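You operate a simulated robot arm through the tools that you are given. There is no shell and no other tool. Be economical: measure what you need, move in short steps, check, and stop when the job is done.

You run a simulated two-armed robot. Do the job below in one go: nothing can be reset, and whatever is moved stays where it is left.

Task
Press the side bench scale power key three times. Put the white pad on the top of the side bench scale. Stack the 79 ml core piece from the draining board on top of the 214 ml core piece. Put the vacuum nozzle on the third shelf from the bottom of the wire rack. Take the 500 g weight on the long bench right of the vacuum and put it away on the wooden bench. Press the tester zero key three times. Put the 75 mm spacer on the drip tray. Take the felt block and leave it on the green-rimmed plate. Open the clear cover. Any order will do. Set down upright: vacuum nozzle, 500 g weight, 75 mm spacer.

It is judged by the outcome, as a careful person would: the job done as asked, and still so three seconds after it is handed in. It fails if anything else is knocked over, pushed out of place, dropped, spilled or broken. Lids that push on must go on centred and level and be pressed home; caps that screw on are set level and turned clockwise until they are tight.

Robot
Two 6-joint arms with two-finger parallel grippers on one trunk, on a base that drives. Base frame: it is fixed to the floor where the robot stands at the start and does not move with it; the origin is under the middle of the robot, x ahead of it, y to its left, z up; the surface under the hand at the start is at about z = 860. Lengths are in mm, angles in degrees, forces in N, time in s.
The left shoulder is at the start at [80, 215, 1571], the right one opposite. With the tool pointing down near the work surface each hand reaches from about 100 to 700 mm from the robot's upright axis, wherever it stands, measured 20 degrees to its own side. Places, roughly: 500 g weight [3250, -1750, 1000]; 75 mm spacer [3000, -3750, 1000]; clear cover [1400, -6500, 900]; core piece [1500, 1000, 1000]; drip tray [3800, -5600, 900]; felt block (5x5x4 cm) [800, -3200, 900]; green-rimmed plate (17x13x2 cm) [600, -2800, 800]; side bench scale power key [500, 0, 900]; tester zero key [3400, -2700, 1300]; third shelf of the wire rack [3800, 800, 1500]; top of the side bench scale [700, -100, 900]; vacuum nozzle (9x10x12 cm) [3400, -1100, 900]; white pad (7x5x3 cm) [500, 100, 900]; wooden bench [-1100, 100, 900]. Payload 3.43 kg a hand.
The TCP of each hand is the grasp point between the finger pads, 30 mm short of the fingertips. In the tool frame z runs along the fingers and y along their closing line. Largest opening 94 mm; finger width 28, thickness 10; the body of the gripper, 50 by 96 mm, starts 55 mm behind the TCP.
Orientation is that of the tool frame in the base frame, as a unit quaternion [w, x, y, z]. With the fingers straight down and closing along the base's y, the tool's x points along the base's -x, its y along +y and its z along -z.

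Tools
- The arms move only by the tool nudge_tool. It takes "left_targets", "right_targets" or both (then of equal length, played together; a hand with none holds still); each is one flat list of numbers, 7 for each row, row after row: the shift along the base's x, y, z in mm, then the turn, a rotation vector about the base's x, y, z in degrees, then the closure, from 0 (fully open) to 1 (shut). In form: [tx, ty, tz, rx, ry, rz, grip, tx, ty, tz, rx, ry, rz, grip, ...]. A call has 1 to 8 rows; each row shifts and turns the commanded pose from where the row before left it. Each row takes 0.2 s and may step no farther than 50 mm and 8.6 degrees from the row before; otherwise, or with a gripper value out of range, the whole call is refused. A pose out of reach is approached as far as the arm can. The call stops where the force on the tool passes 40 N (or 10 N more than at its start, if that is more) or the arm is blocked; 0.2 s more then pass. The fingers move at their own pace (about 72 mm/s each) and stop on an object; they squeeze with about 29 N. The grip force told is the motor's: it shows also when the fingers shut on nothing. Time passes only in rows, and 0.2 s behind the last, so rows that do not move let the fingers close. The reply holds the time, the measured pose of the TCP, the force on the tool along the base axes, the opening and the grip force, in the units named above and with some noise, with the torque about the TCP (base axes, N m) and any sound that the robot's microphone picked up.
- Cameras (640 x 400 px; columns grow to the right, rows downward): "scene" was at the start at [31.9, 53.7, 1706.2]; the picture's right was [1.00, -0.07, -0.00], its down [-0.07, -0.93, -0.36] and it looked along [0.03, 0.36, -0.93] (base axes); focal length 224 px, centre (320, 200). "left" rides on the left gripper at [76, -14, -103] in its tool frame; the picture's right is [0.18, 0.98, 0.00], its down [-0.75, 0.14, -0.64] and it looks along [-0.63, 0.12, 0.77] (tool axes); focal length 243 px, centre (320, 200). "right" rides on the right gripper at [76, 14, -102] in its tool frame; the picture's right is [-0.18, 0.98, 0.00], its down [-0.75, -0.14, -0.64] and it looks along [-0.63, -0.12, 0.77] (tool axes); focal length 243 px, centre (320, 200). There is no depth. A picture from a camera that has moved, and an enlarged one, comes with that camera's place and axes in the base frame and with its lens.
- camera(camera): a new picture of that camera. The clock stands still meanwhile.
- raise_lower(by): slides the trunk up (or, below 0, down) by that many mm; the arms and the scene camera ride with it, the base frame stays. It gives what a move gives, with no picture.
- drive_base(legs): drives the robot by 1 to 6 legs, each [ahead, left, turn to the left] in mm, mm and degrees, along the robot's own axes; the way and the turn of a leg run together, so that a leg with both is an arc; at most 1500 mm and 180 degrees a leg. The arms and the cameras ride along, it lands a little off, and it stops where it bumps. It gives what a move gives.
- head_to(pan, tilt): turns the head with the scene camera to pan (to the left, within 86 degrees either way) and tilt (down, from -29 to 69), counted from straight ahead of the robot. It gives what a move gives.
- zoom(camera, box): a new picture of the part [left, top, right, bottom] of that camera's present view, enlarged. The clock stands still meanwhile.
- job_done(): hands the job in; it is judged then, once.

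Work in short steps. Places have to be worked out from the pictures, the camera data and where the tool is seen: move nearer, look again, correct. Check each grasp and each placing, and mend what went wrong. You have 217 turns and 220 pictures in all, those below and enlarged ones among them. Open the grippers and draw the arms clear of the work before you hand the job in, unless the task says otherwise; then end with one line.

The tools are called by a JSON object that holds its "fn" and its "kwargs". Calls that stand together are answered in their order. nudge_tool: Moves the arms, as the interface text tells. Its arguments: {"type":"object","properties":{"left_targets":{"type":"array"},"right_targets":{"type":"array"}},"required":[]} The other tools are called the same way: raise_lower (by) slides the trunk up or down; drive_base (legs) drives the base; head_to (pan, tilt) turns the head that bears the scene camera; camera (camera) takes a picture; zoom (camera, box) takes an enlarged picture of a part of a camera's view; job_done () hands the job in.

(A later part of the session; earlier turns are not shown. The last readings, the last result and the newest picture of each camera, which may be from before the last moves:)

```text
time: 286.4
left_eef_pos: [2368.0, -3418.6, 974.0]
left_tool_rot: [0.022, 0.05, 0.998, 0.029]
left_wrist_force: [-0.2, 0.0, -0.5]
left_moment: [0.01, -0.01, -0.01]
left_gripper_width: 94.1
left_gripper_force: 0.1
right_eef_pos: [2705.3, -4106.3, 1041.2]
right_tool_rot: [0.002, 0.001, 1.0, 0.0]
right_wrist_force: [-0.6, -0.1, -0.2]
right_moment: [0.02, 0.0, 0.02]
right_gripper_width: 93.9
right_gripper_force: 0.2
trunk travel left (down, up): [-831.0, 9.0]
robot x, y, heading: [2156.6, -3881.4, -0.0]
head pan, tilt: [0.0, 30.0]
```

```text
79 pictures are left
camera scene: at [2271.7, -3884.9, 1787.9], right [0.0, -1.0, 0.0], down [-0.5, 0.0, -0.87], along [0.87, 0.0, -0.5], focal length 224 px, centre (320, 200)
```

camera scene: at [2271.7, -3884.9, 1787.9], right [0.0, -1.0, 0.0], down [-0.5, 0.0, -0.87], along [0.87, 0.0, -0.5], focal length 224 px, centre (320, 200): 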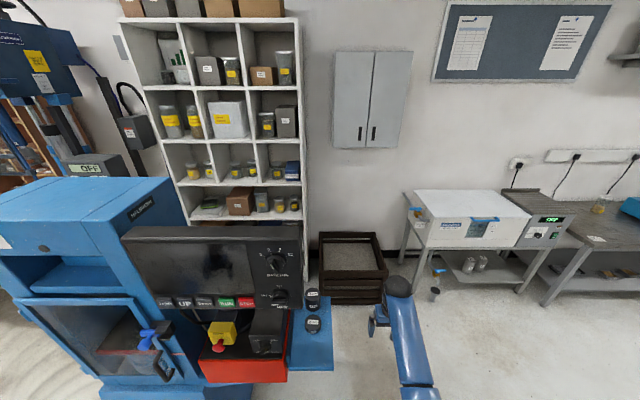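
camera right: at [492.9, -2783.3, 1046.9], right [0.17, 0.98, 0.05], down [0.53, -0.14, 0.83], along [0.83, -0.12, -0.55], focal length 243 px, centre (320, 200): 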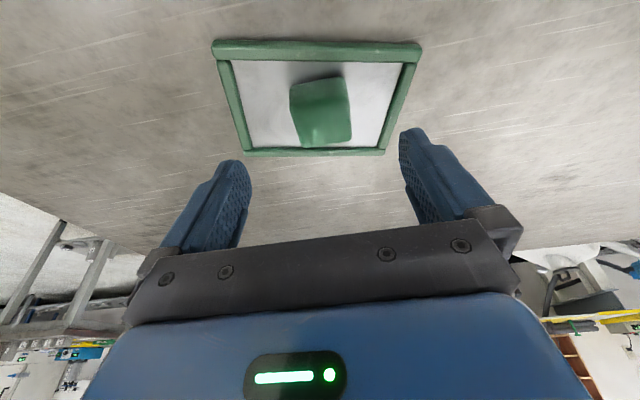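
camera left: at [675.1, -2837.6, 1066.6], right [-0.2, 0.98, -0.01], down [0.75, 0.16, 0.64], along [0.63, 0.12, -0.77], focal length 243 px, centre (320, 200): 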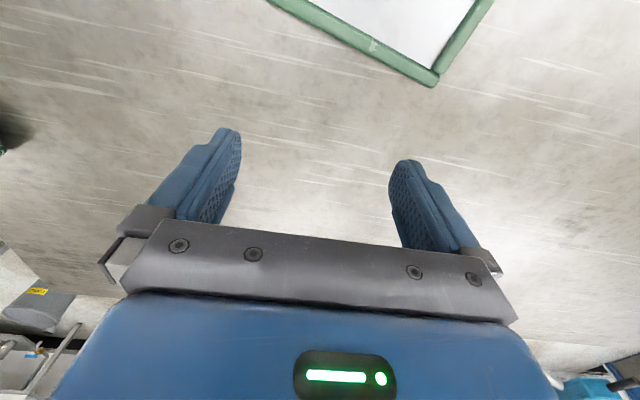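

Path is clear. I advance 120 mm more and check.

{"fn": "drive_base", "kwargs": {"legs": [[125, 0, 0]]}}

{"fn": "nudge_tool", "kwargs": {"right_targets": [8, 45, 0, 0, 0, 0, 0, 8, 45, 0, 0, 0, 0, 0, 8, 45, 0, 0, 0, 0, 0, 8, 45, 0, 0, 0, 0, 0]}}

{"fn": "camera", "kwargs": {"camera": "right"}}

{"fn": "camera", "kwargs": {"camera": "scene"}}

```text
time: 287.6
left_eef_pos: [2489.0, -3416.4, 975.9]
left_tool_rot: [0.024, 0.049, 0.998, 0.031]
left_wrist_force: [-0.4, 0.4, -0.3]
left_moment: [0.0, -0.04, 0.04]
left_gripper_width: 94.1
left_gripper_force: 0.0
right_eef_pos: [2825.6, -4105.3, 1043.8]
right_tool_rot: [0.003, 0.001, 1.0, 0.0]
right_wrist_force: [-1.2, -0.7, -0.4]
right_moment: [-0.02, 0.0, -0.01]
right_gripper_width: 93.9
right_gripper_force: 0.0
trunk travel left (down, up): [-831.0, 9.0]
robot x, y, heading: [2280.1, -3880.0, 0.0]
head pan, tilt: [0.0, 30.0]
```

```text
time: 288.6
left_eef_pos: [2494.2, -3416.4, 975.1]
left_tool_rot: [0.022, 0.05, 0.998, 0.03]
left_wrist_force: [-0.1, 0.0, 0.3]
left_moment: [-0.01, 0.04, -0.01]
left_gripper_width: 94.1
left_gripper_force: 0.0
right_eef_pos: [2865.0, -3926.4, 1039.7]
right_tool_rot: [0.0, 0.001, 1.0, -0.001]
right_wrist_force: [-0.2, 0.5, -0.1]
right_moment: [0.06, -0.04, -0.02]
right_gripper_width: 94.3
right_gripper_force: 0.1
trunk travel left (down, up): [-831.0, 9.0]
robot x, y, heading: [2280.3, -3881.8, 0.1]
head pan, tilt: [0.0, 30.0]
```

```text
78 pictures are left
camera right: at [2788.7, -3911.0, 1141.3], right [0.19, 0.98, 0.0], down [0.75, -0.14, 0.64], along [0.63, -0.12, -0.77], focal length 243 px, centre (320, 200)
```

right: 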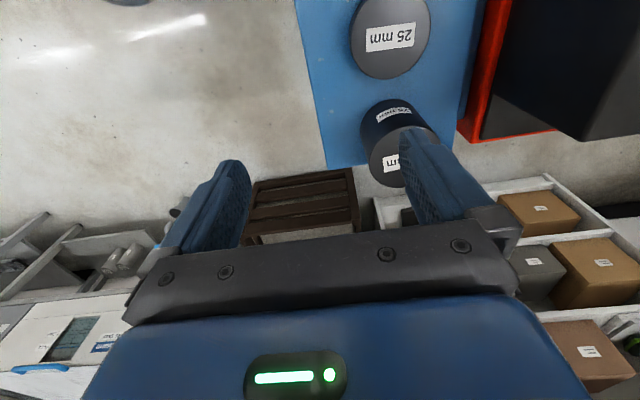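

```text
77 pictures are left
camera scene: at [2400.6, -3883.4, 1787.4], right [0.0, -1.0, 0.0], down [-0.5, 0.0, -0.86], along [0.86, 0.0, -0.5], focal length 224 px, centre (320, 200)
```

scene: 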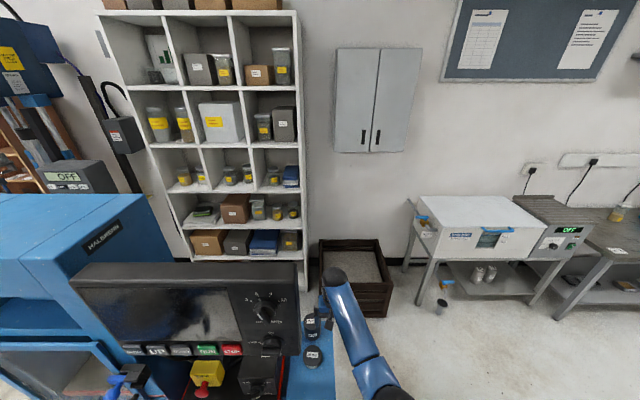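

The spacer is at about [2900, −3860]. I move above it at this height and check the alignment.

{"fn": "nudge_tool", "kwargs": {"right_targets": [18, 33, 0, 0, 0, 0, 0, 18, 33, 0, 0, 0, 0, 0, 0, 0, 0, 0, 0, 0, 0]}}

{"fn": "camera", "kwargs": {"camera": "right"}}

```text
time: 289.4
left_eef_pos: [2492.8, -3416.7, 974.1]
left_tool_rot: [0.022, 0.049, 0.998, 0.031]
left_wrist_force: [0.3, 0.2, 0.1]
left_moment: [0.02, -0.01, -0.01]
left_gripper_width: 94.2
left_gripper_force: 0.0
right_eef_pos: [2898.6, -3860.4, 1040.7]
right_tool_rot: [0.001, 0.0, 1.0, 0.0]
right_wrist_force: [0.2, -0.2, 0.4]
right_moment: [0.0, 0.01, 0.01]
right_gripper_width: 94.2
right_gripper_force: 0.0
trunk travel left (down, up): [-831.0, 9.0]
robot x, y, heading: [2279.6, -3882.0, -0.1]
head pan, tilt: [0.0, 30.0]
```

```text
76 pictures are left
camera right: at [2822.4, -3846.5, 1141.8], right [0.18, 0.98, 0.0], down [0.75, -0.14, 0.64], along [0.63, -0.12, -0.77], focal length 243 px, centre (320, 200)
```

right: 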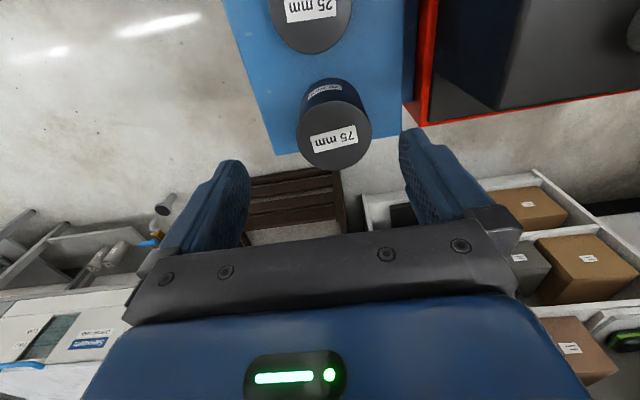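

Top centre ≈ [2903, −3850]. I correct and lower the trunk 60 mm around it.

{"fn": "nudge_tool", "kwargs": {"right_targets": [3, 10, 0, 0, 0, 0, 0, 0, 0, 0, 0, 0, 0, 0]}}

{"fn": "raise_lower", "kwargs": {"by": -55}}

{"fn": "camera", "kwargs": {"camera": "right"}}

```text
time: 290.0
left_eef_pos: [2493.7, -3415.5, 974.5]
left_tool_rot: [0.024, 0.048, 0.998, 0.031]
left_wrist_force: [-0.1, 0.7, -0.4]
left_moment: [0.0, 0.01, -0.01]
left_gripper_width: 94.1
left_gripper_force: 0.0
right_eef_pos: [2901.4, -3849.8, 1040.4]
right_tool_rot: [0.0, 0.0, 1.0, -0.001]
right_wrist_force: [-0.8, -0.1, 0.5]
right_moment: [0.01, 0.03, 0.02]
right_gripper_width: 93.8
right_gripper_force: 0.1
trunk travel left (down, up): [-831.0, 9.0]
robot x, y, heading: [2280.4, -3885.6, 0.1]
head pan, tilt: [0.0, 30.0]
```

```text
time: 291.0
left_eef_pos: [2493.4, -3417.4, 919.3]
left_tool_rot: [0.023, 0.049, 0.998, 0.032]
left_wrist_force: [-0.7, -0.1, -0.1]
left_moment: [0.01, 0.01, -0.03]
left_gripper_width: 94.1
left_gripper_force: 0.0
right_eef_pos: [2901.0, -3852.0, 985.3]
right_tool_rot: [0.001, 0.001, 1.0, -0.001]
right_wrist_force: [0.0, -0.6, 0.0]
right_moment: [0.0, -0.02, 0.01]
right_gripper_width: 93.7
right_gripper_force: 0.1
trunk travel left (down, up): [-776.0, 64.0]
robot x, y, heading: [2279.7, -3884.6, -0.0]
head pan, tilt: [0.0, 30.0]
```

```text
75 pictures are left
camera right: at [2824.8, -3837.0, 1086.3], right [0.18, 0.98, 0.0], down [0.75, -0.14, 0.64], along [0.63, -0.12, -0.77], focal length 243 px, centre (320, 200)
```

right: 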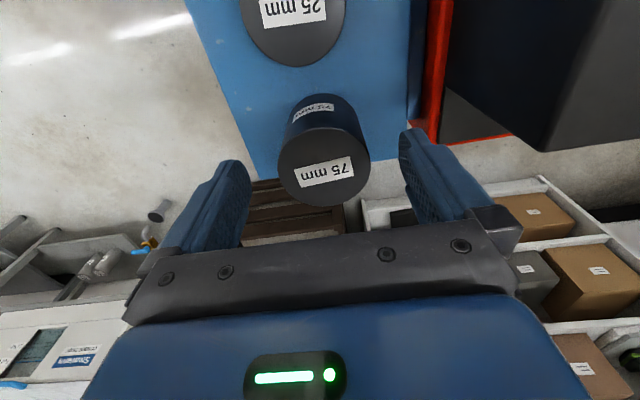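

Centred between the fingers. Lower 40 mm, close, lift.

{"fn": "nudge_tool", "kwargs": {"right_targets": [2, 1, -25, 0, 0, 0, 0, 0, 0, -15, 0, 0, 0, 0, 0, 0, 0, 0, 0, 0, 1, 0, 0, 0, 0, 0, 0, 1, 0, 0, 0, 0, 0, 0, 1]}}

{"fn": "nudge_tool", "kwargs": {"right_targets": [0, 0, 30, 0, 0, 0, 1, 0, 0, 40, 0, 0, 0, 1]}}

{"fn": "camera", "kwargs": {"camera": "right"}}

```text
time: 292.2
left_eef_pos: [2493.0, -3417.7, 918.9]
left_tool_rot: [0.023, 0.049, 0.998, 0.031]
left_wrist_force: [-0.7, -0.2, -1.0]
left_moment: [-0.01, -0.04, 0.0]
left_gripper_width: 93.9
left_gripper_force: 0.1
right_eef_pos: [2903.7, -3851.8, 944.3]
right_tool_rot: [0.0, 0.0, 1.0, 0.0]
right_wrist_force: [0.3, -7.3, 0.5]
right_moment: [-0.23, -0.47, -0.34]
right_gripper_width: 68.3
right_gripper_force: 29.2
trunk travel left (down, up): [-776.0, 64.0]
robot x, y, heading: [2279.3, -3882.3, -0.0]
head pan, tilt: [0.0, 30.0]
```

```text
time: 292.8
left_eef_pos: [2491.1, -3415.6, 921.3]
left_tool_rot: [0.023, 0.049, 0.998, 0.031]
left_wrist_force: [0.5, 0.8, 0.6]
left_moment: [0.0, 0.0, -0.02]
left_gripper_width: 94.3
left_gripper_force: 0.0
right_eef_pos: [2901.2, -3847.8, 1016.4]
right_tool_rot: [0.002, 0.0, 1.0, 0.001]
right_wrist_force: [-1.0, -0.4, -0.1]
right_moment: [-0.01, -0.03, 0.01]
right_gripper_width: 0.1
right_gripper_force: 29.3
trunk travel left (down, up): [-776.0, 64.0]
robot x, y, heading: [2281.9, -3883.5, 0.0]
head pan, tilt: [0.0, 30.0]
```

```text
74 pictures are left
camera right: at [2825.7, -3834.7, 1118.1], right [0.18, 0.98, 0.0], down [0.75, -0.14, 0.65], along [0.63, -0.12, -0.76], focal length 243 px, centre (320, 200)
```

right: 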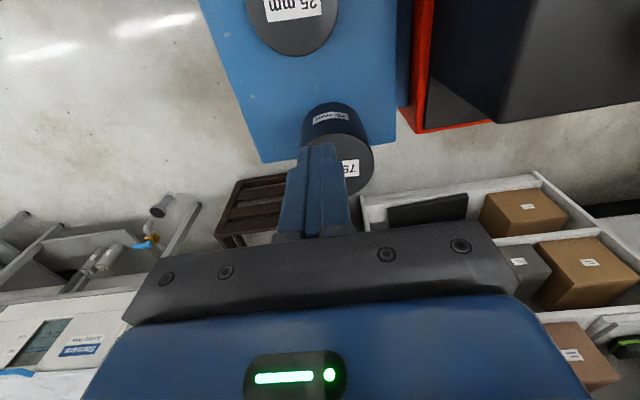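

The grip slipped: the spacer is wider (~68 mm) and lower than I judged, and I only caught its top. It still stands. I open and look again carefully.

{"fn": "nudge_tool", "kwargs": {"right_targets": [0, 0, 20, 0, 0, 0, 0, 0, 0, 0, 0, 0, 0, 0, 0, 0, 0, 0, 0, 0, 0]}}

{"fn": "zoom", "kwargs": {"camera": "right", "box": [220, 60, 440, 220]}}

{"fn": "zoom", "kwargs": {"camera": "scene", "box": [270, 270, 370, 390]}}

```text
time: 293.6
left_eef_pos: [2493.0, -3417.5, 919.6]
left_tool_rot: [0.022, 0.05, 0.998, 0.031]
left_wrist_force: [-1.0, 0.0, 0.4]
left_moment: [-0.03, 0.02, -0.04]
left_gripper_width: 93.7
left_gripper_force: 0.0
right_eef_pos: [2904.5, -3850.2, 1034.5]
right_tool_rot: [0.0, 0.0, 1.0, 0.0]
right_wrist_force: [-0.6, -0.4, 0.6]
right_moment: [-0.01, -0.02, 0.04]
right_gripper_width: 94.0
right_gripper_force: 0.0
trunk travel left (down, up): [-776.0, 64.0]
robot x, y, heading: [2280.8, -3884.2, 0.2]
head pan, tilt: [0.0, 30.0]
```

```text
2.50 times, centred on (330, 140) of right
camera zoom: at [2827.7, -3835.6, 1136.5], right [0.18, 0.98, 0.0], down [0.75, -0.14, 0.64], along [0.63, -0.12, -0.77], focal length 606 px, centre (295, 350)
```

zoom: 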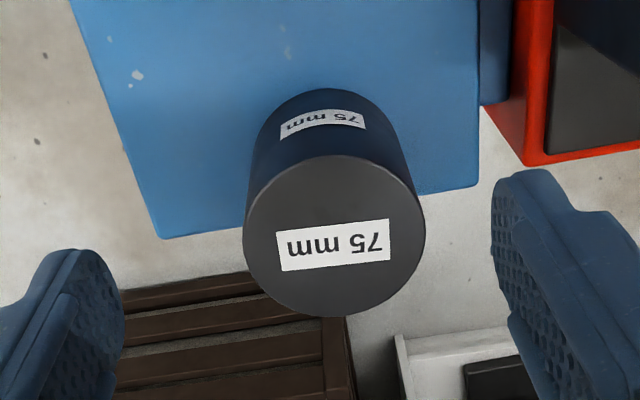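

```text
3.33 times, centred on (320, 330) of scene
camera zoom: at [2397.4, -3885.4, 1732.7], right [0.0, -1.0, 0.0], down [-0.5, 0.0, -0.87], along [0.87, 0.0, -0.5], focal length 746 px, centre (320, -233)
```

zoom: 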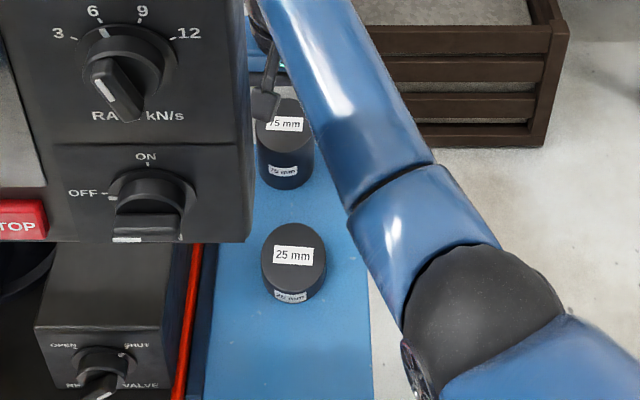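

Now the centre solves to about [2943, −3843], top z ≈ 935 (diameter 68). I move over it and lower the trunk 85 mm around it.

{"fn": "nudge_tool", "kwargs": {"right_targets": [18, 4, 0, 0, 0, 0, 0, 18, 4, 0, 0, 0, 0, 0, 0, 0, 0, 0, 0, 0, 0]}}

{"fn": "zoom", "kwargs": {"camera": "right", "box": [200, 60, 460, 230]}}

```text
time: 294.4
left_eef_pos: [2493.0, -3418.0, 919.6]
left_tool_rot: [0.022, 0.05, 0.998, 0.032]
left_wrist_force: [0.3, -0.4, 0.1]
left_moment: [0.02, 0.0, 0.01]
left_gripper_width: 93.9
left_gripper_force: 0.2
right_eef_pos: [2939.4, -3842.7, 1035.1]
right_tool_rot: [-0.001, 0.0, 1.0, 0.0]
right_wrist_force: [1.0, -0.3, 0.6]
right_moment: [-0.03, 0.0, 0.01]
right_gripper_width: 94.1
right_gripper_force: 0.0
trunk travel left (down, up): [-776.0, 64.0]
robot x, y, heading: [2276.1, -3884.8, -0.2]
head pan, tilt: [0.0, 30.0]
```

```text
2.35 times, centred on (330, 145) of right
camera zoom: at [2863.4, -3827.6, 1136.9], right [0.18, 0.98, 0.0], down [0.75, -0.14, 0.64], along [0.63, -0.12, -0.77], focal length 571 px, centre (296, 329)
```

zoom: 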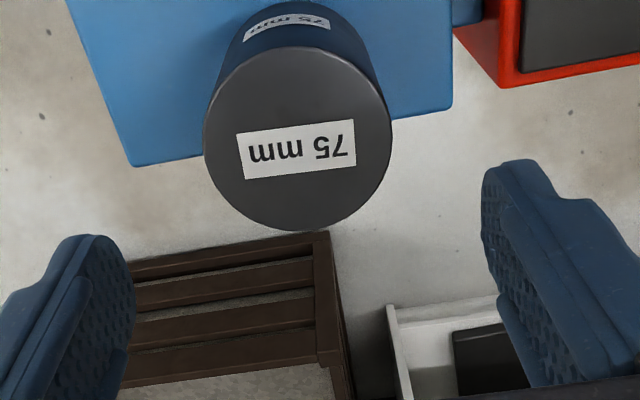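

Confirmed at [2942, −3842]. Lowering the trunk.

{"fn": "nudge_tool", "kwargs": {"right_targets": [3, 1, 0, 0, 0, 0, 0]}}

{"fn": "raise_lower", "kwargs": {"by": -85}}

{"fn": "camera", "kwargs": {"camera": "right"}}

```text
time: 294.8
left_eef_pos: [2492.9, -3417.5, 919.2]
left_tool_rot: [0.022, 0.049, 0.998, 0.031]
left_wrist_force: [-0.2, 0.1, 0.4]
left_moment: [0.02, -0.01, 0.02]
left_gripper_width: 93.8
left_gripper_force: 0.0
right_eef_pos: [2941.7, -3841.6, 1034.2]
right_tool_rot: [0.0, 0.0, 1.0, 0.0]
right_wrist_force: [0.1, -0.6, 0.0]
right_moment: [-0.01, -0.02, -0.02]
right_gripper_width: 94.2
right_gripper_force: 0.1
trunk travel left (down, up): [-776.0, 64.0]
robot x, y, heading: [2277.1, -3882.6, -0.1]
head pan, tilt: [0.0, 30.0]
```

```text
time: 296.0
left_eef_pos: [2493.0, -3417.2, 834.5]
left_tool_rot: [0.021, 0.049, 0.998, 0.031]
left_wrist_force: [-0.8, 0.2, 0.8]
left_moment: [0.0, 0.01, 0.0]
left_gripper_width: 94.0
left_gripper_force: 0.2
right_eef_pos: [2942.5, -3840.4, 949.7]
right_tool_rot: [0.0, 0.0, 1.0, 0.001]
right_wrist_force: [-0.2, 1.2, -0.5]
right_moment: [0.03, -0.01, 0.05]
right_gripper_width: 94.1
right_gripper_force: 0.1
trunk travel left (down, up): [-691.0, 149.0]
robot x, y, heading: [2281.7, -3879.2, -0.1]
head pan, tilt: [0.0, 30.0]
```

```text
70 pictures are left
camera right: at [2866.3, -3826.6, 1051.2], right [0.18, 0.98, 0.0], down [0.75, -0.14, 0.64], along [0.63, -0.12, -0.77], focal length 243 px, centre (320, 200)
```

right: 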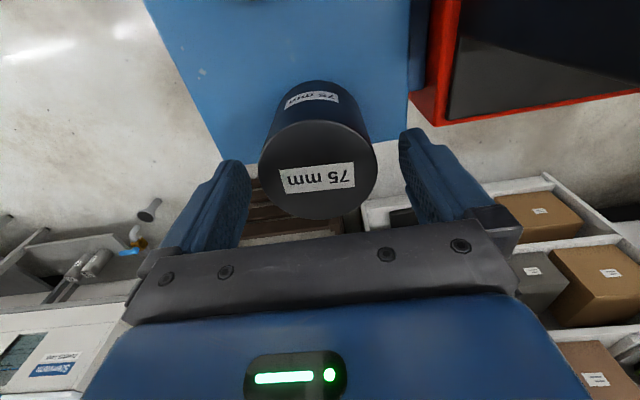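

Aligned. Lower 42 mm, close, and check before lifting.

{"fn": "nudge_tool", "kwargs": {"right_targets": [0, -1, -25, 0, 0, 0, 0, 0, 0, -17, 0, 0, 0, 0, 0, 0, 0, 0, 0, 0, 1, 0, 0, 0, 0, 0, 0, 1, 0, 0, 0, 0, 0, 0, 1]}}

{"fn": "nudge_tool", "kwargs": {"right_targets": [0, 0, 25, 0, 0, 0, 1, 0, 0, 35, 0, 0, 0, 1, 0, 0, 35, 0, 0, 0, 1]}}

{"fn": "camera", "kwargs": {"camera": "right"}}

```text
time: 297.2
left_eef_pos: [2494.5, -3418.1, 833.2]
left_tool_rot: [0.022, 0.049, 0.998, 0.032]
left_wrist_force: [-0.7, -0.7, -0.4]
left_moment: [0.0, -0.01, -0.05]
left_gripper_width: 94.3
left_gripper_force: 0.0
right_eef_pos: [2943.5, -3842.4, 906.7]
right_tool_rot: [0.001, 0.001, 1.0, 0.001]
right_wrist_force: [1.8, -4.5, 0.2]
right_moment: [-0.18, -0.53, -0.26]
right_gripper_width: 72.1
right_gripper_force: 29.9
trunk travel left (down, up): [-691.0, 149.0]
robot x, y, heading: [2278.1, -3882.4, 0.1]
head pan, tilt: [0.0, 30.0]
```

```text
time: 298.0
left_eef_pos: [2493.5, -3417.0, 834.0]
left_tool_rot: [0.022, 0.05, 0.998, 0.031]
left_wrist_force: [-0.9, 0.1, 0.6]
left_moment: [0.04, 0.02, 0.01]
left_gripper_width: 94.1
left_gripper_force: 0.1
right_eef_pos: [2943.0, -3841.2, 1000.6]
right_tool_rot: [-0.002, 0.0, 1.0, -0.001]
right_wrist_force: [-1.4, -0.3, -24.0]
right_moment: [0.02, -0.01, -0.01]
right_gripper_width: 71.1
right_gripper_force: 28.5
trunk travel left (down, up): [-691.0, 149.0]
robot x, y, heading: [2279.4, -3882.1, 0.0]
head pan, tilt: [0.0, 30.0]
```

```text
69 pictures are left
camera right: at [2867.8, -3827.8, 1102.9], right [0.18, 0.98, 0.0], down [0.76, -0.14, 0.64], along [0.63, -0.12, -0.77], focal length 243 px, centre (320, 200)
```

right: 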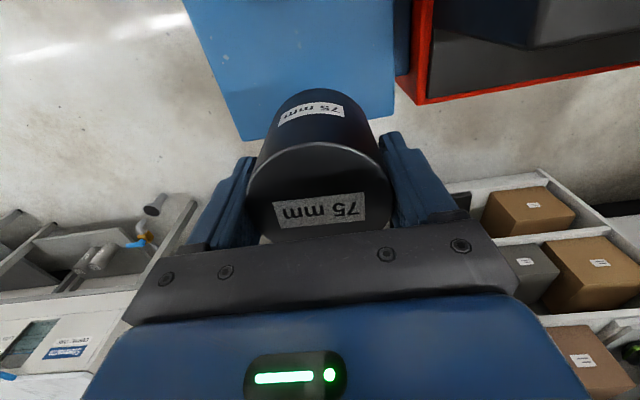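

It's heavy (24 N) but lifted. I check whether it slips by waiting a moment and measuring again.

{"fn": "zoom", "kwargs": {"camera": "right", "box": [200, 60, 460, 260]}}

{"fn": "nudge_tool", "kwargs": {"right_targets": [0, 0, 0, 0, 0, 0, 1, 0, 0, 0, 0, 0, 0, 1, 0, 0, 0, 0, 0, 0, 1, 0, 0, 0, 0, 0, 0, 1, 0, 0, 0, 0, 0, 0, 1, 0, 0, 0, 0, 0, 0, 1, 0, 0, 0, 0, 0, 0, 1, 0, 0, 0, 0, 0, 0, 1]}}

{"fn": "zoom", "kwargs": {"camera": "right", "box": [200, 60, 460, 260]}}

```text
2.00 times, centred on (330, 160) of right
camera zoom: at [2867.8, -3827.8, 1102.9], right [0.18, 0.98, 0.0], down [0.76, -0.14, 0.64], along [0.63, -0.12, -0.77], focal length 485 px, centre (300, 280)
```

zoom: 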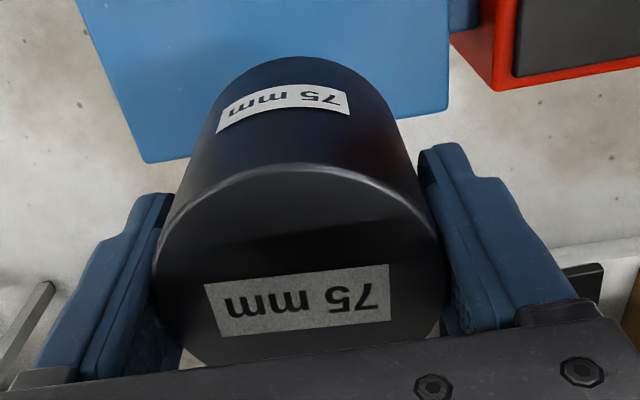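

```text
time: 299.8
left_eef_pos: [2495.4, -3416.5, 833.1]
left_tool_rot: [0.021, 0.049, 0.998, 0.031]
left_wrist_force: [0.8, -1.0, 0.6]
left_moment: [0.02, -0.01, 0.0]
left_gripper_width: 94.1
left_gripper_force: 0.1
right_eef_pos: [2944.3, -3841.2, 1000.9]
right_tool_rot: [-0.002, 0.001, 1.0, -0.001]
right_wrist_force: [0.4, 0.8, -23.1]
right_moment: [-0.01, 0.03, 0.03]
right_gripper_width: 71.2
right_gripper_force: 28.9
trunk travel left (down, up): [-691.0, 149.0]
robot x, y, heading: [2281.0, -3881.0, 0.1]
head pan, tilt: [0.0, 30.0]
```

```text
2.00 times, centred on (330, 160) of right
camera zoom: at [2869.1, -3827.5, 1103.2], right [0.18, 0.98, 0.0], down [0.76, -0.14, 0.64], along [0.63, -0.12, -0.77], focal length 485 px, centre (300, 280)
```

zoom: 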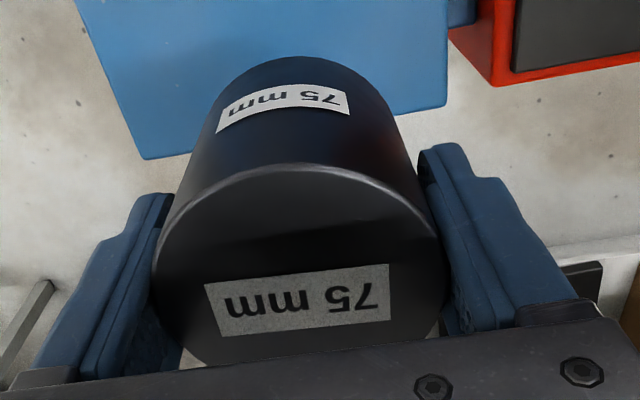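

The grip is stable. I first shift the hand right clear of the monitor, raise the trunk, then back straight out.

{"fn": "nudge_tool", "kwargs": {"right_targets": [-5, -40, 5, 0, 0, 0, 1, -5, -40, 5, 0, 0, 0, 1, -5, -40, 5, 0, 0, 0, 1, -5, -30, 0, 0, 0, 0, 1]}}

{"fn": "raise_lower", "kwargs": {"by": 100}}

{"fn": "drive_base", "kwargs": {"legs": [[-1000, 0, 0], [0, -1450, 0]]}}

{"fn": "head_to", "kwargs": {"pan": -10, "tilt": 25}}

{"fn": "camera", "kwargs": {"camera": "scene"}}

```text
time: 300.8
left_eef_pos: [2494.6, -3417.8, 834.3]
left_tool_rot: [0.022, 0.049, 0.998, 0.031]
left_wrist_force: [0.2, -1.1, -1.7]
left_moment: [-0.01, 0.01, -0.02]
left_gripper_width: 94.2
left_gripper_force: 0.1
right_eef_pos: [2927.5, -3993.3, 1012.6]
right_tool_rot: [-0.002, 0.0, 1.0, 0.0]
right_wrist_force: [0.3, 1.0, -22.1]
right_moment: [-0.03, -0.01, 0.0]
right_gripper_width: 70.9
right_gripper_force: 29.0
right hand out of reach, approached as far as the arm can: row 4
trunk travel left (down, up): [-691.0, 149.0]
robot x, y, heading: [2281.0, -3884.8, 0.0]
head pan, tilt: [0.0, 30.0]
```

```text
time: 302.1
left_eef_pos: [2493.5, -3417.6, 934.1]
left_tool_rot: [0.021, 0.049, 0.998, 0.031]
left_wrist_force: [-0.4, 0.3, -0.4]
left_moment: [0.01, 0.03, 0.01]
left_gripper_width: 94.0
left_gripper_force: 0.2
right_eef_pos: [2927.7, -3992.3, 1112.7]
right_tool_rot: [-0.001, 0.001, 1.0, 0.0]
right_wrist_force: [-0.4, 0.5, -22.7]
right_moment: [0.02, 0.03, 0.0]
right_gripper_width: 70.9
right_gripper_force: 29.2
trunk travel left (down, up): [-791.0, 49.0]
robot x, y, heading: [2276.7, -3879.8, -0.2]
head pan, tilt: [0.0, 30.0]
```

```text
time: 314.2
left_eef_pos: [1506.4, -4887.9, 933.9]
left_tool_rot: [0.02, 0.05, 0.998, 0.03]
left_wrist_force: [-0.4, -0.2, 0.3]
left_moment: [0.03, -0.01, 0.0]
left_gripper_width: 94.1
left_gripper_force: 0.1
right_eef_pos: [1937.2, -5462.9, 1112.5]
right_tool_rot: [-0.001, 0.0, 1.0, 0.0]
right_wrist_force: [-0.8, 0.3, -22.2]
right_moment: [0.0, 0.02, -0.01]
right_gripper_width: 71.1
right_gripper_force: 28.8
trunk travel left (down, up): [-791.0, 49.0]
robot x, y, heading: [1290.2, -5353.6, -0.2]
head pan, tilt: [0.0, 30.0]
```

```text
time: 314.9
left_eef_pos: [1506.1, -4887.0, 932.6]
left_tool_rot: [0.021, 0.051, 0.998, 0.031]
left_wrist_force: [-0.6, -0.5, -0.6]
left_moment: [-0.01, 0.01, -0.02]
left_gripper_width: 94.3
left_gripper_force: 0.2
right_eef_pos: [1937.0, -5463.6, 1112.8]
right_tool_rot: [-0.001, 0.001, 1.0, 0.0]
right_wrist_force: [-0.1, -0.2, -22.2]
right_moment: [0.0, -0.01, 0.01]
right_gripper_width: 71.0
right_gripper_force: 28.9
trunk travel left (down, up): [-791.0, 49.0]
robot x, y, heading: [1289.9, -5356.4, -0.1]
head pan, tilt: [-10.0, 25.0]
```

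```text
66 pictures are left
camera scene: at [1411.9, -5372.7, 1755.2], right [-0.18, -0.98, 0.0], down [-0.42, 0.07, -0.91], along [0.89, -0.16, -0.43], focal length 224 px, centre (320, 200)
```

scene: 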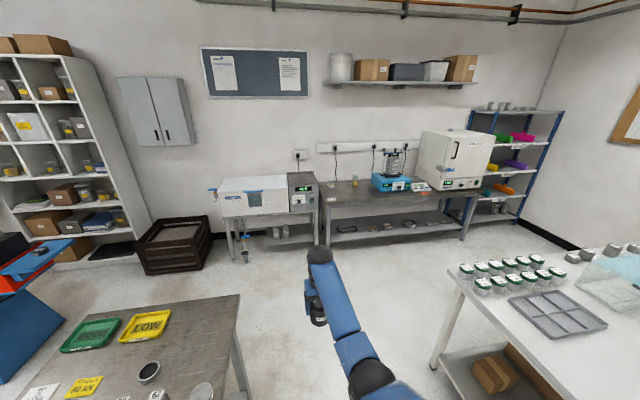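

I zoom toward the drip tray's rough place on the east-wall bench.

{"fn": "zoom", "kwargs": {"camera": "scene", "box": [200, 120, 500, 280]}}

{"fn": "nudge_tool", "kwargs": {"left_targets": [0, -48, 0, 0, 0, 0, 0, 0, -48, 0, 0, 0, 0, 0, 0, -48, 0, 0, 0, 0, 0, 0, -48, 0, 0, 0, 0, 0, 0, -48, 5, 0, 0, 0, 0, 30, -20, 10, 0, 0, 0, 0, 35, -20, 10, 0, 0, 0, 0, 35, -10, 10, 0, 0, 0, 0]}}

```text
2.13 times, centred on (350, 200) of scene
camera zoom: at [1411.9, -5372.7, 1755.2], right [-0.18, -0.98, 0.0], down [-0.42, 0.07, -0.91], along [0.89, -0.16, -0.43], focal length 477 px, centre (256, 200)
```

zoom: 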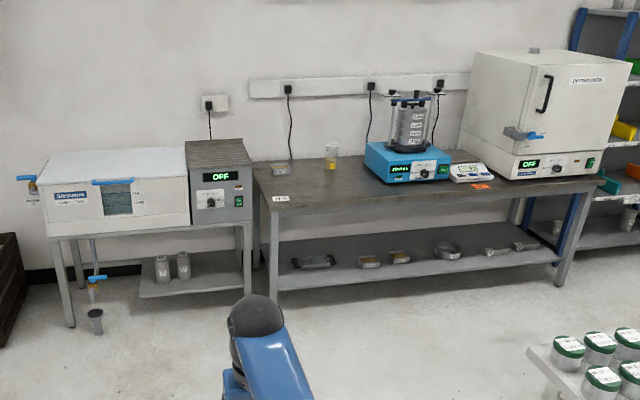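

```text
time: 315.5
left_eef_pos: [1569.6, -4899.0, 986.1]
left_tool_rot: [0.079, 0.049, 0.989, 0.111]
left_wrist_force: [-0.3, 0.5, 0.2]
left_moment: [0.02, 0.03, 0.0]
left_gripper_width: 94.1
left_gripper_force: 0.0
right_eef_pos: [1935.8, -5465.4, 1108.3]
right_tool_rot: [-0.005, 0.003, 1.0, 0.0]
right_wrist_force: [0.6, 0.7, -21.2]
right_moment: [0.02, -0.02, -0.01]
right_gripper_width: 70.4
right_gripper_force: 29.4
trunk travel left (down, up): [-791.0, 49.0]
robot x, y, heading: [1288.5, -5356.7, -0.0]
head pan, tilt: [-10.0, 25.0]
stopped in row 3 (left hand): the arm was blocked; the commanded pose is now the measured one
```

The left arm jammed against my own body on that path. I move the robot south away from the small bench first, then bring the left hand forward.

{"fn": "drive_base", "kwargs": {"legs": [[0, -330, 0]]}}

{"fn": "nudge_tool", "kwargs": {"left_targets": [40, 0, 0, 0, 0, 0, 0, 40, 0, 0, 0, 0, 0, 0, 40, 0, 0, 0, 0, 0, 0, 40, -10, 0, 0, 0, 0, 0, 30, -40, 0, 0, 0, 0, 0, 20, -40, 0, 0, 0, 0, 0]}}

```text
time: 317.7
left_eef_pos: [1570.1, -5225.9, 984.5]
left_tool_rot: [0.08, 0.05, 0.99, 0.109]
left_wrist_force: [-0.4, 0.5, -0.1]
left_moment: [0.01, -0.01, -0.01]
left_gripper_width: 94.0
left_gripper_force: 0.2
right_eef_pos: [1935.9, -5790.1, 1112.9]
right_tool_rot: [-0.002, 0.0, 1.0, 0.0]
right_wrist_force: [0.8, 1.0, -23.0]
right_moment: [-0.02, -0.01, -0.03]
right_gripper_width: 70.7
right_gripper_force: 28.7
trunk travel left (down, up): [-791.0, 49.0]
robot x, y, heading: [1290.4, -5683.8, -0.2]
head pan, tilt: [-10.0, 25.0]
```

```text
time: 319.1
left_eef_pos: [1779.2, -5319.0, 984.6]
left_tool_rot: [0.081, 0.049, 0.989, 0.111]
left_wrist_force: [-0.9, -0.5, -0.2]
left_moment: [0.03, -0.02, -0.01]
left_gripper_width: 93.9
left_gripper_force: 0.0
right_eef_pos: [1936.6, -5793.8, 1110.9]
right_tool_rot: [-0.002, 0.001, 1.0, 0.001]
right_wrist_force: [-1.1, -0.1, -22.2]
right_moment: [0.01, 0.01, 0.01]
right_gripper_width: 71.1
right_gripper_force: 29.0
trunk travel left (down, up): [-791.0, 49.0]
robot x, y, heading: [1286.0, -5681.8, -0.1]
head pan, tilt: [-10.0, 25.0]
```

I straighten the left hand and drive east to look at the bench closely.

{"fn": "nudge_tool", "kwargs": {"left_targets": [0, -20, 0, -6.4, 4.6, 2.8, 0, 0, -20, 0, -6.4, 4.6, 2.8, 0]}}

{"fn": "drive_base", "kwargs": {"legs": [[1400, 0, 0]]}}

{"fn": "head_to", "kwargs": {"pan": 5, "tilt": 30}}

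{"fn": "camera", "kwargs": {"camera": "scene"}}

```text
time: 319.7
left_eef_pos: [1778.8, -5358.7, 985.3]
left_tool_rot: [-0.001, 0.0, 1.0, -0.001]
left_wrist_force: [0.1, 0.4, -0.3]
left_moment: [-0.03, 0.01, 0.02]
left_gripper_width: 94.0
left_gripper_force: 0.0
right_eef_pos: [1936.6, -5792.6, 1110.5]
right_tool_rot: [-0.002, 0.001, 1.0, 0.001]
right_wrist_force: [-0.5, -0.4, -22.5]
right_moment: [-0.02, 0.03, 0.0]
right_gripper_width: 71.1
right_gripper_force: 28.4
trunk travel left (down, up): [-791.0, 49.0]
robot x, y, heading: [1287.6, -5683.6, 0.0]
head pan, tilt: [-10.0, 25.0]
```

```text
time: 326.7
left_eef_pos: [3181.3, -5372.4, 985.3]
left_tool_rot: [0.001, 0.004, 1.0, -0.001]
left_wrist_force: [0.8, -0.5, -0.4]
left_moment: [0.0, 0.03, 0.03]
left_gripper_width: 94.1
left_gripper_force: 0.0
right_eef_pos: [3333.8, -5808.0, 1111.2]
right_tool_rot: [-0.001, 0.005, 1.0, 0.0]
right_wrist_force: [-0.6, 0.3, -23.0]
right_moment: [-0.01, 0.02, 0.0]
right_gripper_width: 70.9
right_gripper_force: 28.3
trunk travel left (down, up): [-791.0, 49.0]
robot x, y, heading: [2686.5, -5692.6, -0.5]
head pan, tilt: [-10.0, 25.0]
```

```text
time: 327.4
left_eef_pos: [3182.3, -5372.4, 986.2]
left_tool_rot: [0.0, 0.005, 1.0, 0.0]
left_wrist_force: [0.2, -0.3, -0.9]
left_moment: [-0.02, 0.01, 0.04]
left_gripper_width: 93.9
left_gripper_force: 0.1
right_eef_pos: [3334.2, -5806.1, 1111.4]
right_tool_rot: [-0.002, 0.005, 1.0, 0.0]
right_wrist_force: [-0.2, -0.4, -23.1]
right_moment: [0.02, -0.01, 0.0]
right_gripper_width: 71.1
right_gripper_force: 29.3
trunk travel left (down, up): [-791.0, 49.0]
robot x, y, heading: [2689.8, -5694.7, -0.4]
head pan, tilt: [5.0, 30.0]
```

```text
64 pictures are left
camera scene: at [2810.3, -5688.8, 1747.3], right [0.08, -1.0, 0.0], down [-0.5, -0.04, -0.86], along [0.86, 0.07, -0.5], focal length 224 px, centre (320, 200)
```

scene: 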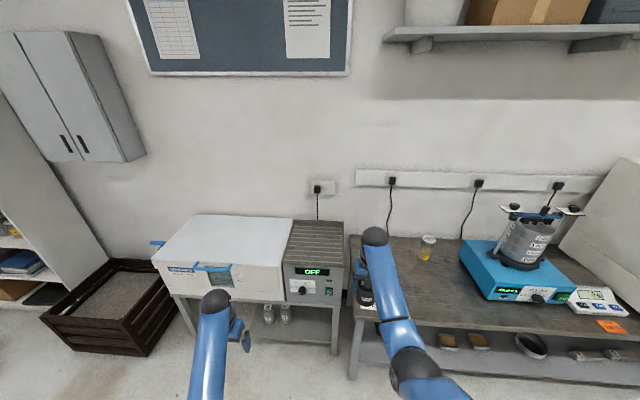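

The ribbed surface on top of the controller next to the white tank projects to [3810, −5596] at z 900: that is the drip tray. Zoom.

{"fn": "zoom", "kwargs": {"camera": "scene", "box": [260, 200, 380, 320]}}

```text
3.33 times, centred on (320, 260) of scene
camera zoom: at [2810.3, -5688.8, 1747.3], right [0.08, -1.0, 0.0], down [-0.5, -0.04, -0.86], along [0.86, 0.07, -0.5], focal length 746 px, centre (320, 0)
```

zoom: 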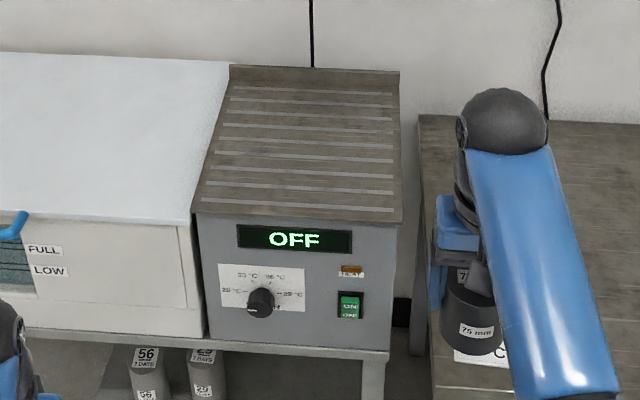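

I plan to set the spacer at about [3710, −5600] on the ribbed tray (surface z ≈ 920). I raise the trunk, draw the right hand in, and approach.

{"fn": "raise_lower", "kwargs": {"by": 47}}

{"fn": "nudge_tool", "kwargs": {"right_targets": [-40, 2, -26, 0, 0, 0, 1, -40, 2, -26, 0, 0, 0, 1, -40, 2, -28, 0, 0, 0, 1, -40, 2, -28, 0, 0, 0, 1]}}

{"fn": "drive_base", "kwargs": {"legs": [[330, 195, 0.4]]}}

{"fn": "head_to", "kwargs": {"pan": 0, "tilt": 38}}

{"fn": "camera", "kwargs": {"camera": "scene"}}

```text
time: 328.3
left_eef_pos: [3181.8, -5370.0, 1032.1]
left_tool_rot: [-0.001, 0.004, 1.0, 0.0]
left_wrist_force: [0.7, -0.1, -0.9]
left_moment: [-0.02, -0.02, 0.02]
left_gripper_width: 94.0
left_gripper_force: 0.0
right_eef_pos: [3335.7, -5807.7, 1158.1]
right_tool_rot: [-0.003, 0.006, 1.0, 0.0]
right_wrist_force: [0.0, -0.4, -22.1]
right_moment: [0.0, 0.03, -0.02]
right_gripper_width: 70.8
right_gripper_force: 28.8
trunk travel left (down, up): [-838.0, 2.0]
robot x, y, heading: [2686.8, -5696.3, -0.7]
head pan, tilt: [5.0, 30.0]
```

```text
time: 329.3
left_eef_pos: [3179.6, -5370.7, 1033.6]
left_tool_rot: [0.001, 0.005, 1.0, 0.0]
left_wrist_force: [-0.4, -0.4, 0.1]
left_moment: [-0.02, 0.0, 0.0]
left_gripper_width: 93.7
left_gripper_force: 0.1
right_eef_pos: [3178.6, -5797.7, 1044.5]
right_tool_rot: [0.0, 0.005, 1.0, 0.0]
right_wrist_force: [1.1, 0.7, -20.8]
right_moment: [0.01, -0.04, 0.01]
right_gripper_width: 70.8
right_gripper_force: 28.8
right hand out of reach, approached as far as the arm can: row 1
trunk travel left (down, up): [-838.0, 2.0]
robot x, y, heading: [2686.2, -5691.8, -0.8]
head pan, tilt: [5.0, 30.0]
```

```text
time: 331.7
left_eef_pos: [3508.0, -5177.9, 1034.2]
left_tool_rot: [0.002, 0.0, 1.0, 0.0]
left_wrist_force: [-0.4, -0.5, -0.3]
left_moment: [0.01, 0.01, 0.0]
left_gripper_width: 93.9
left_gripper_force: 0.0
right_eef_pos: [3508.3, -5603.4, 1044.8]
right_tool_rot: [-0.001, 0.002, 1.0, 0.001]
right_wrist_force: [-0.8, -1.6, -21.7]
right_moment: [0.04, -0.02, 0.02]
right_gripper_width: 70.6
right_gripper_force: 29.6
trunk travel left (down, up): [-838.0, 2.0]
robot x, y, heading: [3015.0, -5499.6, -0.4]
head pan, tilt: [5.0, 30.0]
```

```text
time: 332.4
left_eef_pos: [3508.6, -5175.3, 1034.0]
left_tool_rot: [0.0, 0.001, 1.0, -0.001]
left_wrist_force: [0.5, -0.7, 0.5]
left_moment: [0.03, 0.01, -0.01]
left_gripper_width: 94.0
left_gripper_force: 0.1
right_eef_pos: [3509.9, -5602.5, 1043.0]
right_tool_rot: [-0.002, 0.002, 1.0, 0.0]
right_wrist_force: [-0.4, 0.2, -21.6]
right_moment: [-0.02, -0.01, -0.01]
right_gripper_width: 70.9
right_gripper_force: 29.1
trunk travel left (down, up): [-838.0, 2.0]
robot x, y, heading: [3016.5, -5498.9, -0.2]
head pan, tilt: [0.0, 38.0]
```

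```text
62 pictures are left
camera scene: at [3134.7, -5504.7, 1782.2], right [0.0, -1.0, 0.0], down [-0.62, 0.0, -0.79], along [0.79, 0.0, -0.62], focal length 224 px, centre (320, 200)
```

scene: 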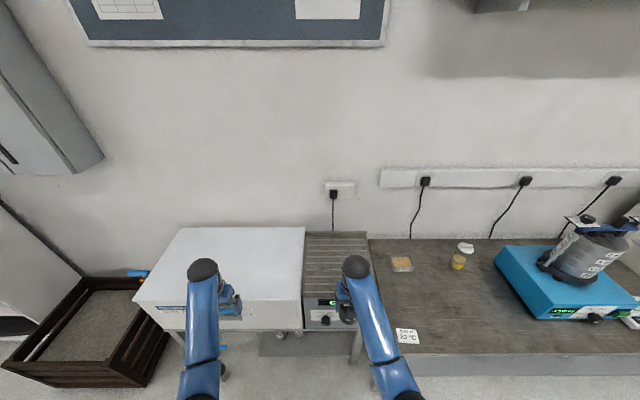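

Clear. Forward 200 to bring the spacer over the tray.

{"fn": "drive_base", "kwargs": {"legs": [[205, 0, 0]]}}

{"fn": "camera", "kwargs": {"camera": "right"}}

{"fn": "zoom", "kwargs": {"camera": "scene", "box": [240, 220, 440, 370]}}

```text
time: 334.1
left_eef_pos: [3711.4, -5176.1, 1034.9]
left_tool_rot: [0.003, 0.0, 1.0, -0.001]
left_wrist_force: [-0.1, 1.2, 0.1]
left_moment: [0.01, 0.01, 0.0]
left_gripper_width: 94.2
left_gripper_force: 0.0
right_eef_pos: [3713.1, -5602.6, 1046.5]
right_tool_rot: [-0.001, 0.001, 1.0, 0.0]
right_wrist_force: [-1.7, -0.4, -21.3]
right_moment: [0.03, -0.02, 0.01]
right_gripper_width: 70.9
right_gripper_force: 28.9
trunk travel left (down, up): [-838.0, 2.0]
robot x, y, heading: [3224.3, -5501.3, -0.4]
head pan, tilt: [0.0, 38.0]
```

```text
61 pictures are left
camera right: at [3636.5, -5588.1, 1147.9], right [0.19, 0.98, 0.0], down [0.75, -0.14, 0.64], along [0.63, -0.12, -0.77], focal length 243 px, centre (320, 200)
```

right: 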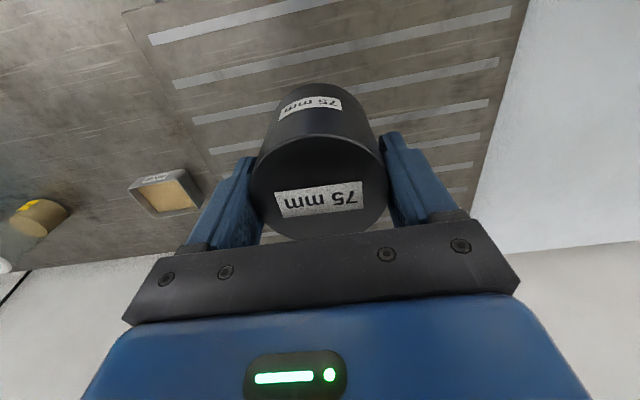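

```text
2.67 times, centred on (340, 295) of scene
camera zoom: at [3335.1, -5504.2, 1782.6], right [0.0, -1.0, 0.0], down [-0.61, 0.0, -0.79], along [0.79, 0.0, -0.61], focal length 597 px, centre (267, -53)
```

zoom: 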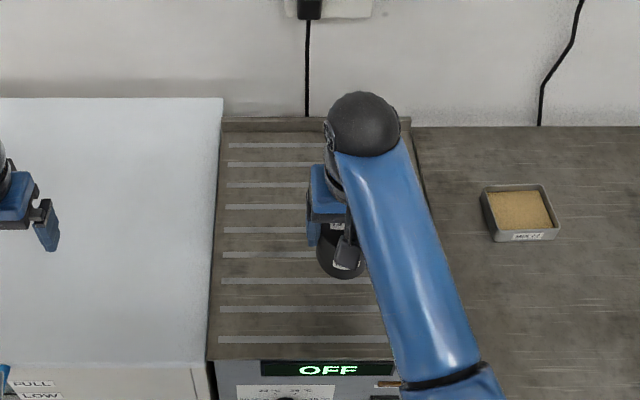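

Spacer is over the tray. I lower it in steps to contact.

{"fn": "nudge_tool", "kwargs": {"right_targets": [0, 8, -25, 0, 0, 0, 1, 0, 7, -15, 0, 0, 0, 1, 0, 0, -8, 0, 0, 0, 1, 0, 0, -4, 0, 0, 0, 1, 0, 0, -4, 0, 0, 0, 1, 0, 0, -4, 0, 0, 0, 1]}}

```text
time: 335.5
left_eef_pos: [3714.0, -5174.7, 1032.8]
left_tool_rot: [0.001, 0.0, 1.0, -0.001]
left_wrist_force: [-0.4, -0.2, -0.6]
left_moment: [0.0, 0.0, -0.04]
left_gripper_width: 94.0
left_gripper_force: 0.0
right_eef_pos: [3715.9, -5586.9, 984.0]
right_tool_rot: [-0.003, 0.001, 1.0, -0.001]
right_wrist_force: [0.2, 0.0, -22.4]
right_moment: [-0.01, 0.0, -0.01]
right_gripper_width: 70.7
right_gripper_force: 28.5
trunk travel left (down, up): [-838.0, 2.0]
robot x, y, heading: [3225.7, -5501.6, 0.0]
head pan, tilt: [0.0, 38.0]
```

{"fn": "nudge_tool", "kwargs": {"right_targets": [0, 0, -4, 0, 0, 0, 1, 0, 0, -3, 0, 0, 0, 1, 0, 0, -3, 0, 0, 0, 1, 0, 0, -3, 0, 0, 0, 1]}}

```text
time: 336.5
left_eef_pos: [3715.0, -5175.0, 1033.0]
left_tool_rot: [-0.001, -0.001, 1.0, -0.001]
left_wrist_force: [0.4, -0.7, -0.3]
left_moment: [0.0, 0.04, 0.01]
left_gripper_width: 93.8
left_gripper_force: 0.1
right_eef_pos: [3716.3, -5587.0, 969.4]
right_tool_rot: [-0.004, 0.001, 1.0, 0.0]
right_wrist_force: [-0.8, -0.2, -22.5]
right_moment: [0.02, 0.0, 0.01]
right_gripper_width: 71.0
right_gripper_force: 28.3
trunk travel left (down, up): [-838.0, 2.0]
robot x, y, heading: [3224.8, -5506.0, 0.0]
head pan, tilt: [0.0, 38.0]
```

Still hanging free. Continue.

{"fn": "nudge_tool", "kwargs": {"right_targets": [0, 0, -3, 0, 0, 0, 1, 0, 0, -3, 0, 0, 0, 1, 0, 0, -3, 0, 0, 0, 1, 0, 0, -3, 0, 0, 0, 1]}}

{"fn": "camera", "kwargs": {"camera": "right"}}

```text
time: 337.5
left_eef_pos: [3712.3, -5176.7, 1034.9]
left_tool_rot: [0.003, 0.0, 1.0, -0.001]
left_wrist_force: [0.3, 0.5, -0.3]
left_moment: [0.0, 0.02, 0.04]
left_gripper_width: 93.9
left_gripper_force: 0.0
right_eef_pos: [3714.3, -5586.1, 963.5]
right_tool_rot: [0.003, 0.001, 1.0, -0.001]
right_wrist_force: [4.2, -4.7, 24.5]
right_moment: [-0.2, -0.08, -0.05]
right_gripper_width: 70.8
right_gripper_force: 29.5
trunk travel left (down, up): [-838.0, 2.0]
robot x, y, heading: [3225.4, -5501.2, -0.5]
head pan, tilt: [0.0, 38.0]
```

```text
59 pictures are left
camera right: at [3638.5, -5573.0, 1065.5], right [0.19, 0.98, 0.0], down [0.75, -0.14, 0.65], along [0.63, -0.12, -0.76], focal length 243 px, centre (320, 200)
```

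right: 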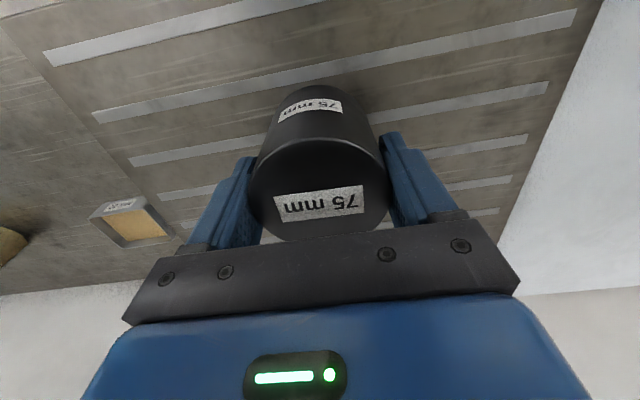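

Contact (+24 N). I ease up 2 mm, open slowly, and lift away.

{"fn": "nudge_tool", "kwargs": {"right_targets": [0, 0, 3, 0, 0, 0, 1, 0, 0, 0, 0, 0, 0, 0.5, 0, 0, 0, 0, 0, 0, 0, 0, 0, 0, 0, 0, 0, 0, 0, 0, 0, 0, 0, 0, 0, 0, 0, 40, 0, 0, 0, 0, 0, 0, 40, 0, 0, 0, 0]}}

{"fn": "camera", "kwargs": {"camera": "right"}}

```text
time: 339.1
left_eef_pos: [3713.5, -5175.0, 1033.7]
left_tool_rot: [0.001, 0.001, 1.0, -0.001]
left_wrist_force: [-0.6, 0.2, 0.3]
left_moment: [-0.05, -0.01, 0.0]
left_gripper_width: 94.1
left_gripper_force: 0.1
right_eef_pos: [3712.0, -5587.6, 1043.5]
right_tool_rot: [-0.002, 0.001, 1.0, 0.0]
right_wrist_force: [0.5, 1.0, -0.8]
right_moment: [0.02, -0.03, -0.04]
right_gripper_width: 94.1
right_gripper_force: 0.0
trunk travel left (down, up): [-838.0, 2.0]
robot x, y, heading: [3222.8, -5503.1, -0.2]
head pan, tilt: [0.0, 38.0]
```

```text
58 pictures are left
camera right: at [3637.9, -5572.8, 1145.4], right [0.19, 0.98, 0.0], down [0.76, -0.14, 0.64], along [0.63, -0.12, -0.77], focal length 243 px, centre (320, 200)
```

right: 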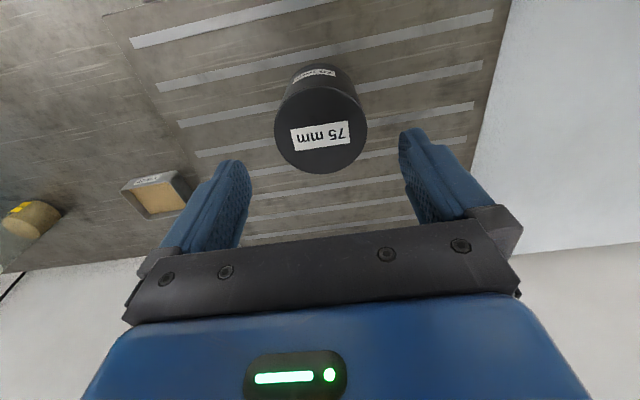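

The spacer stands upright on the drip tray. Now I back away and drive to the white table with the clear cover.

{"fn": "drive_base", "kwargs": {"legs": [[-500, 0, 0], [0, -130, 0], [-1300, 0, 0], [0, 0, -90]]}}

{"fn": "head_to", "kwargs": {"pan": 0, "tilt": 40}}

{"fn": "camera", "kwargs": {"camera": "scene"}}

```text
time: 352.9
left_eef_pos: [1733.5, -6114.5, 1034.0]
left_tool_rot: [0.0, 0.705, 0.71, -0.001]
left_wrist_force: [0.2, -0.2, -0.3]
left_moment: [0.03, 0.0, -0.03]
left_gripper_width: 94.2
left_gripper_force: 0.0
right_eef_pos: [1321.0, -6119.2, 1043.2]
right_tool_rot: [-0.002, 0.705, 0.709, 0.001]
right_wrist_force: [-0.4, 0.6, 0.7]
right_moment: [0.02, 0.0, 0.04]
right_gripper_width: 94.0
right_gripper_force: 0.0
trunk travel left (down, up): [-838.0, 2.0]
robot x, y, heading: [1402.9, -5629.4, -89.7]
head pan, tilt: [0.0, 38.0]
```

```text
time: 353.6
left_eef_pos: [1731.9, -6115.8, 1033.4]
left_tool_rot: [0.0, 0.704, 0.71, -0.001]
left_wrist_force: [0.6, 0.2, -0.8]
left_moment: [0.01, -0.05, -0.03]
left_gripper_width: 94.1
left_gripper_force: 0.1
right_eef_pos: [1320.2, -6118.7, 1042.2]
right_tool_rot: [-0.002, 0.705, 0.709, 0.001]
right_wrist_force: [1.0, 0.3, -0.2]
right_moment: [0.0, -0.01, 0.0]
right_gripper_width: 94.2
right_gripper_force: 0.2
trunk travel left (down, up): [-838.0, 2.0]
robot x, y, heading: [1401.3, -5631.1, -89.7]
head pan, tilt: [0.0, 40.0]
```

```text
57 pictures are left
camera scene: at [1401.6, -5746.5, 1779.3], right [-1.0, -0.01, 0.0], down [0.0, 0.64, -0.77], along [0.0, -0.77, -0.64], focal length 224 px, centre (320, 200)
```

scene: 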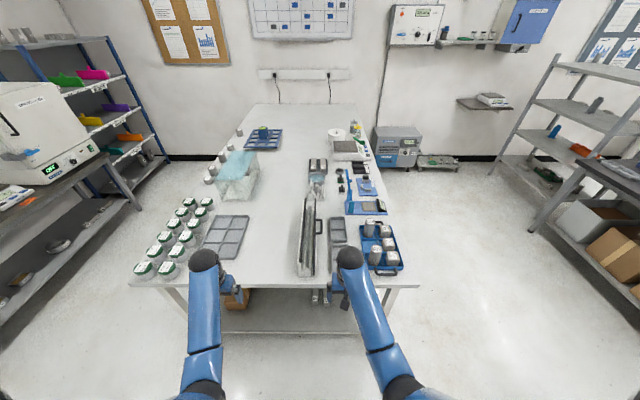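

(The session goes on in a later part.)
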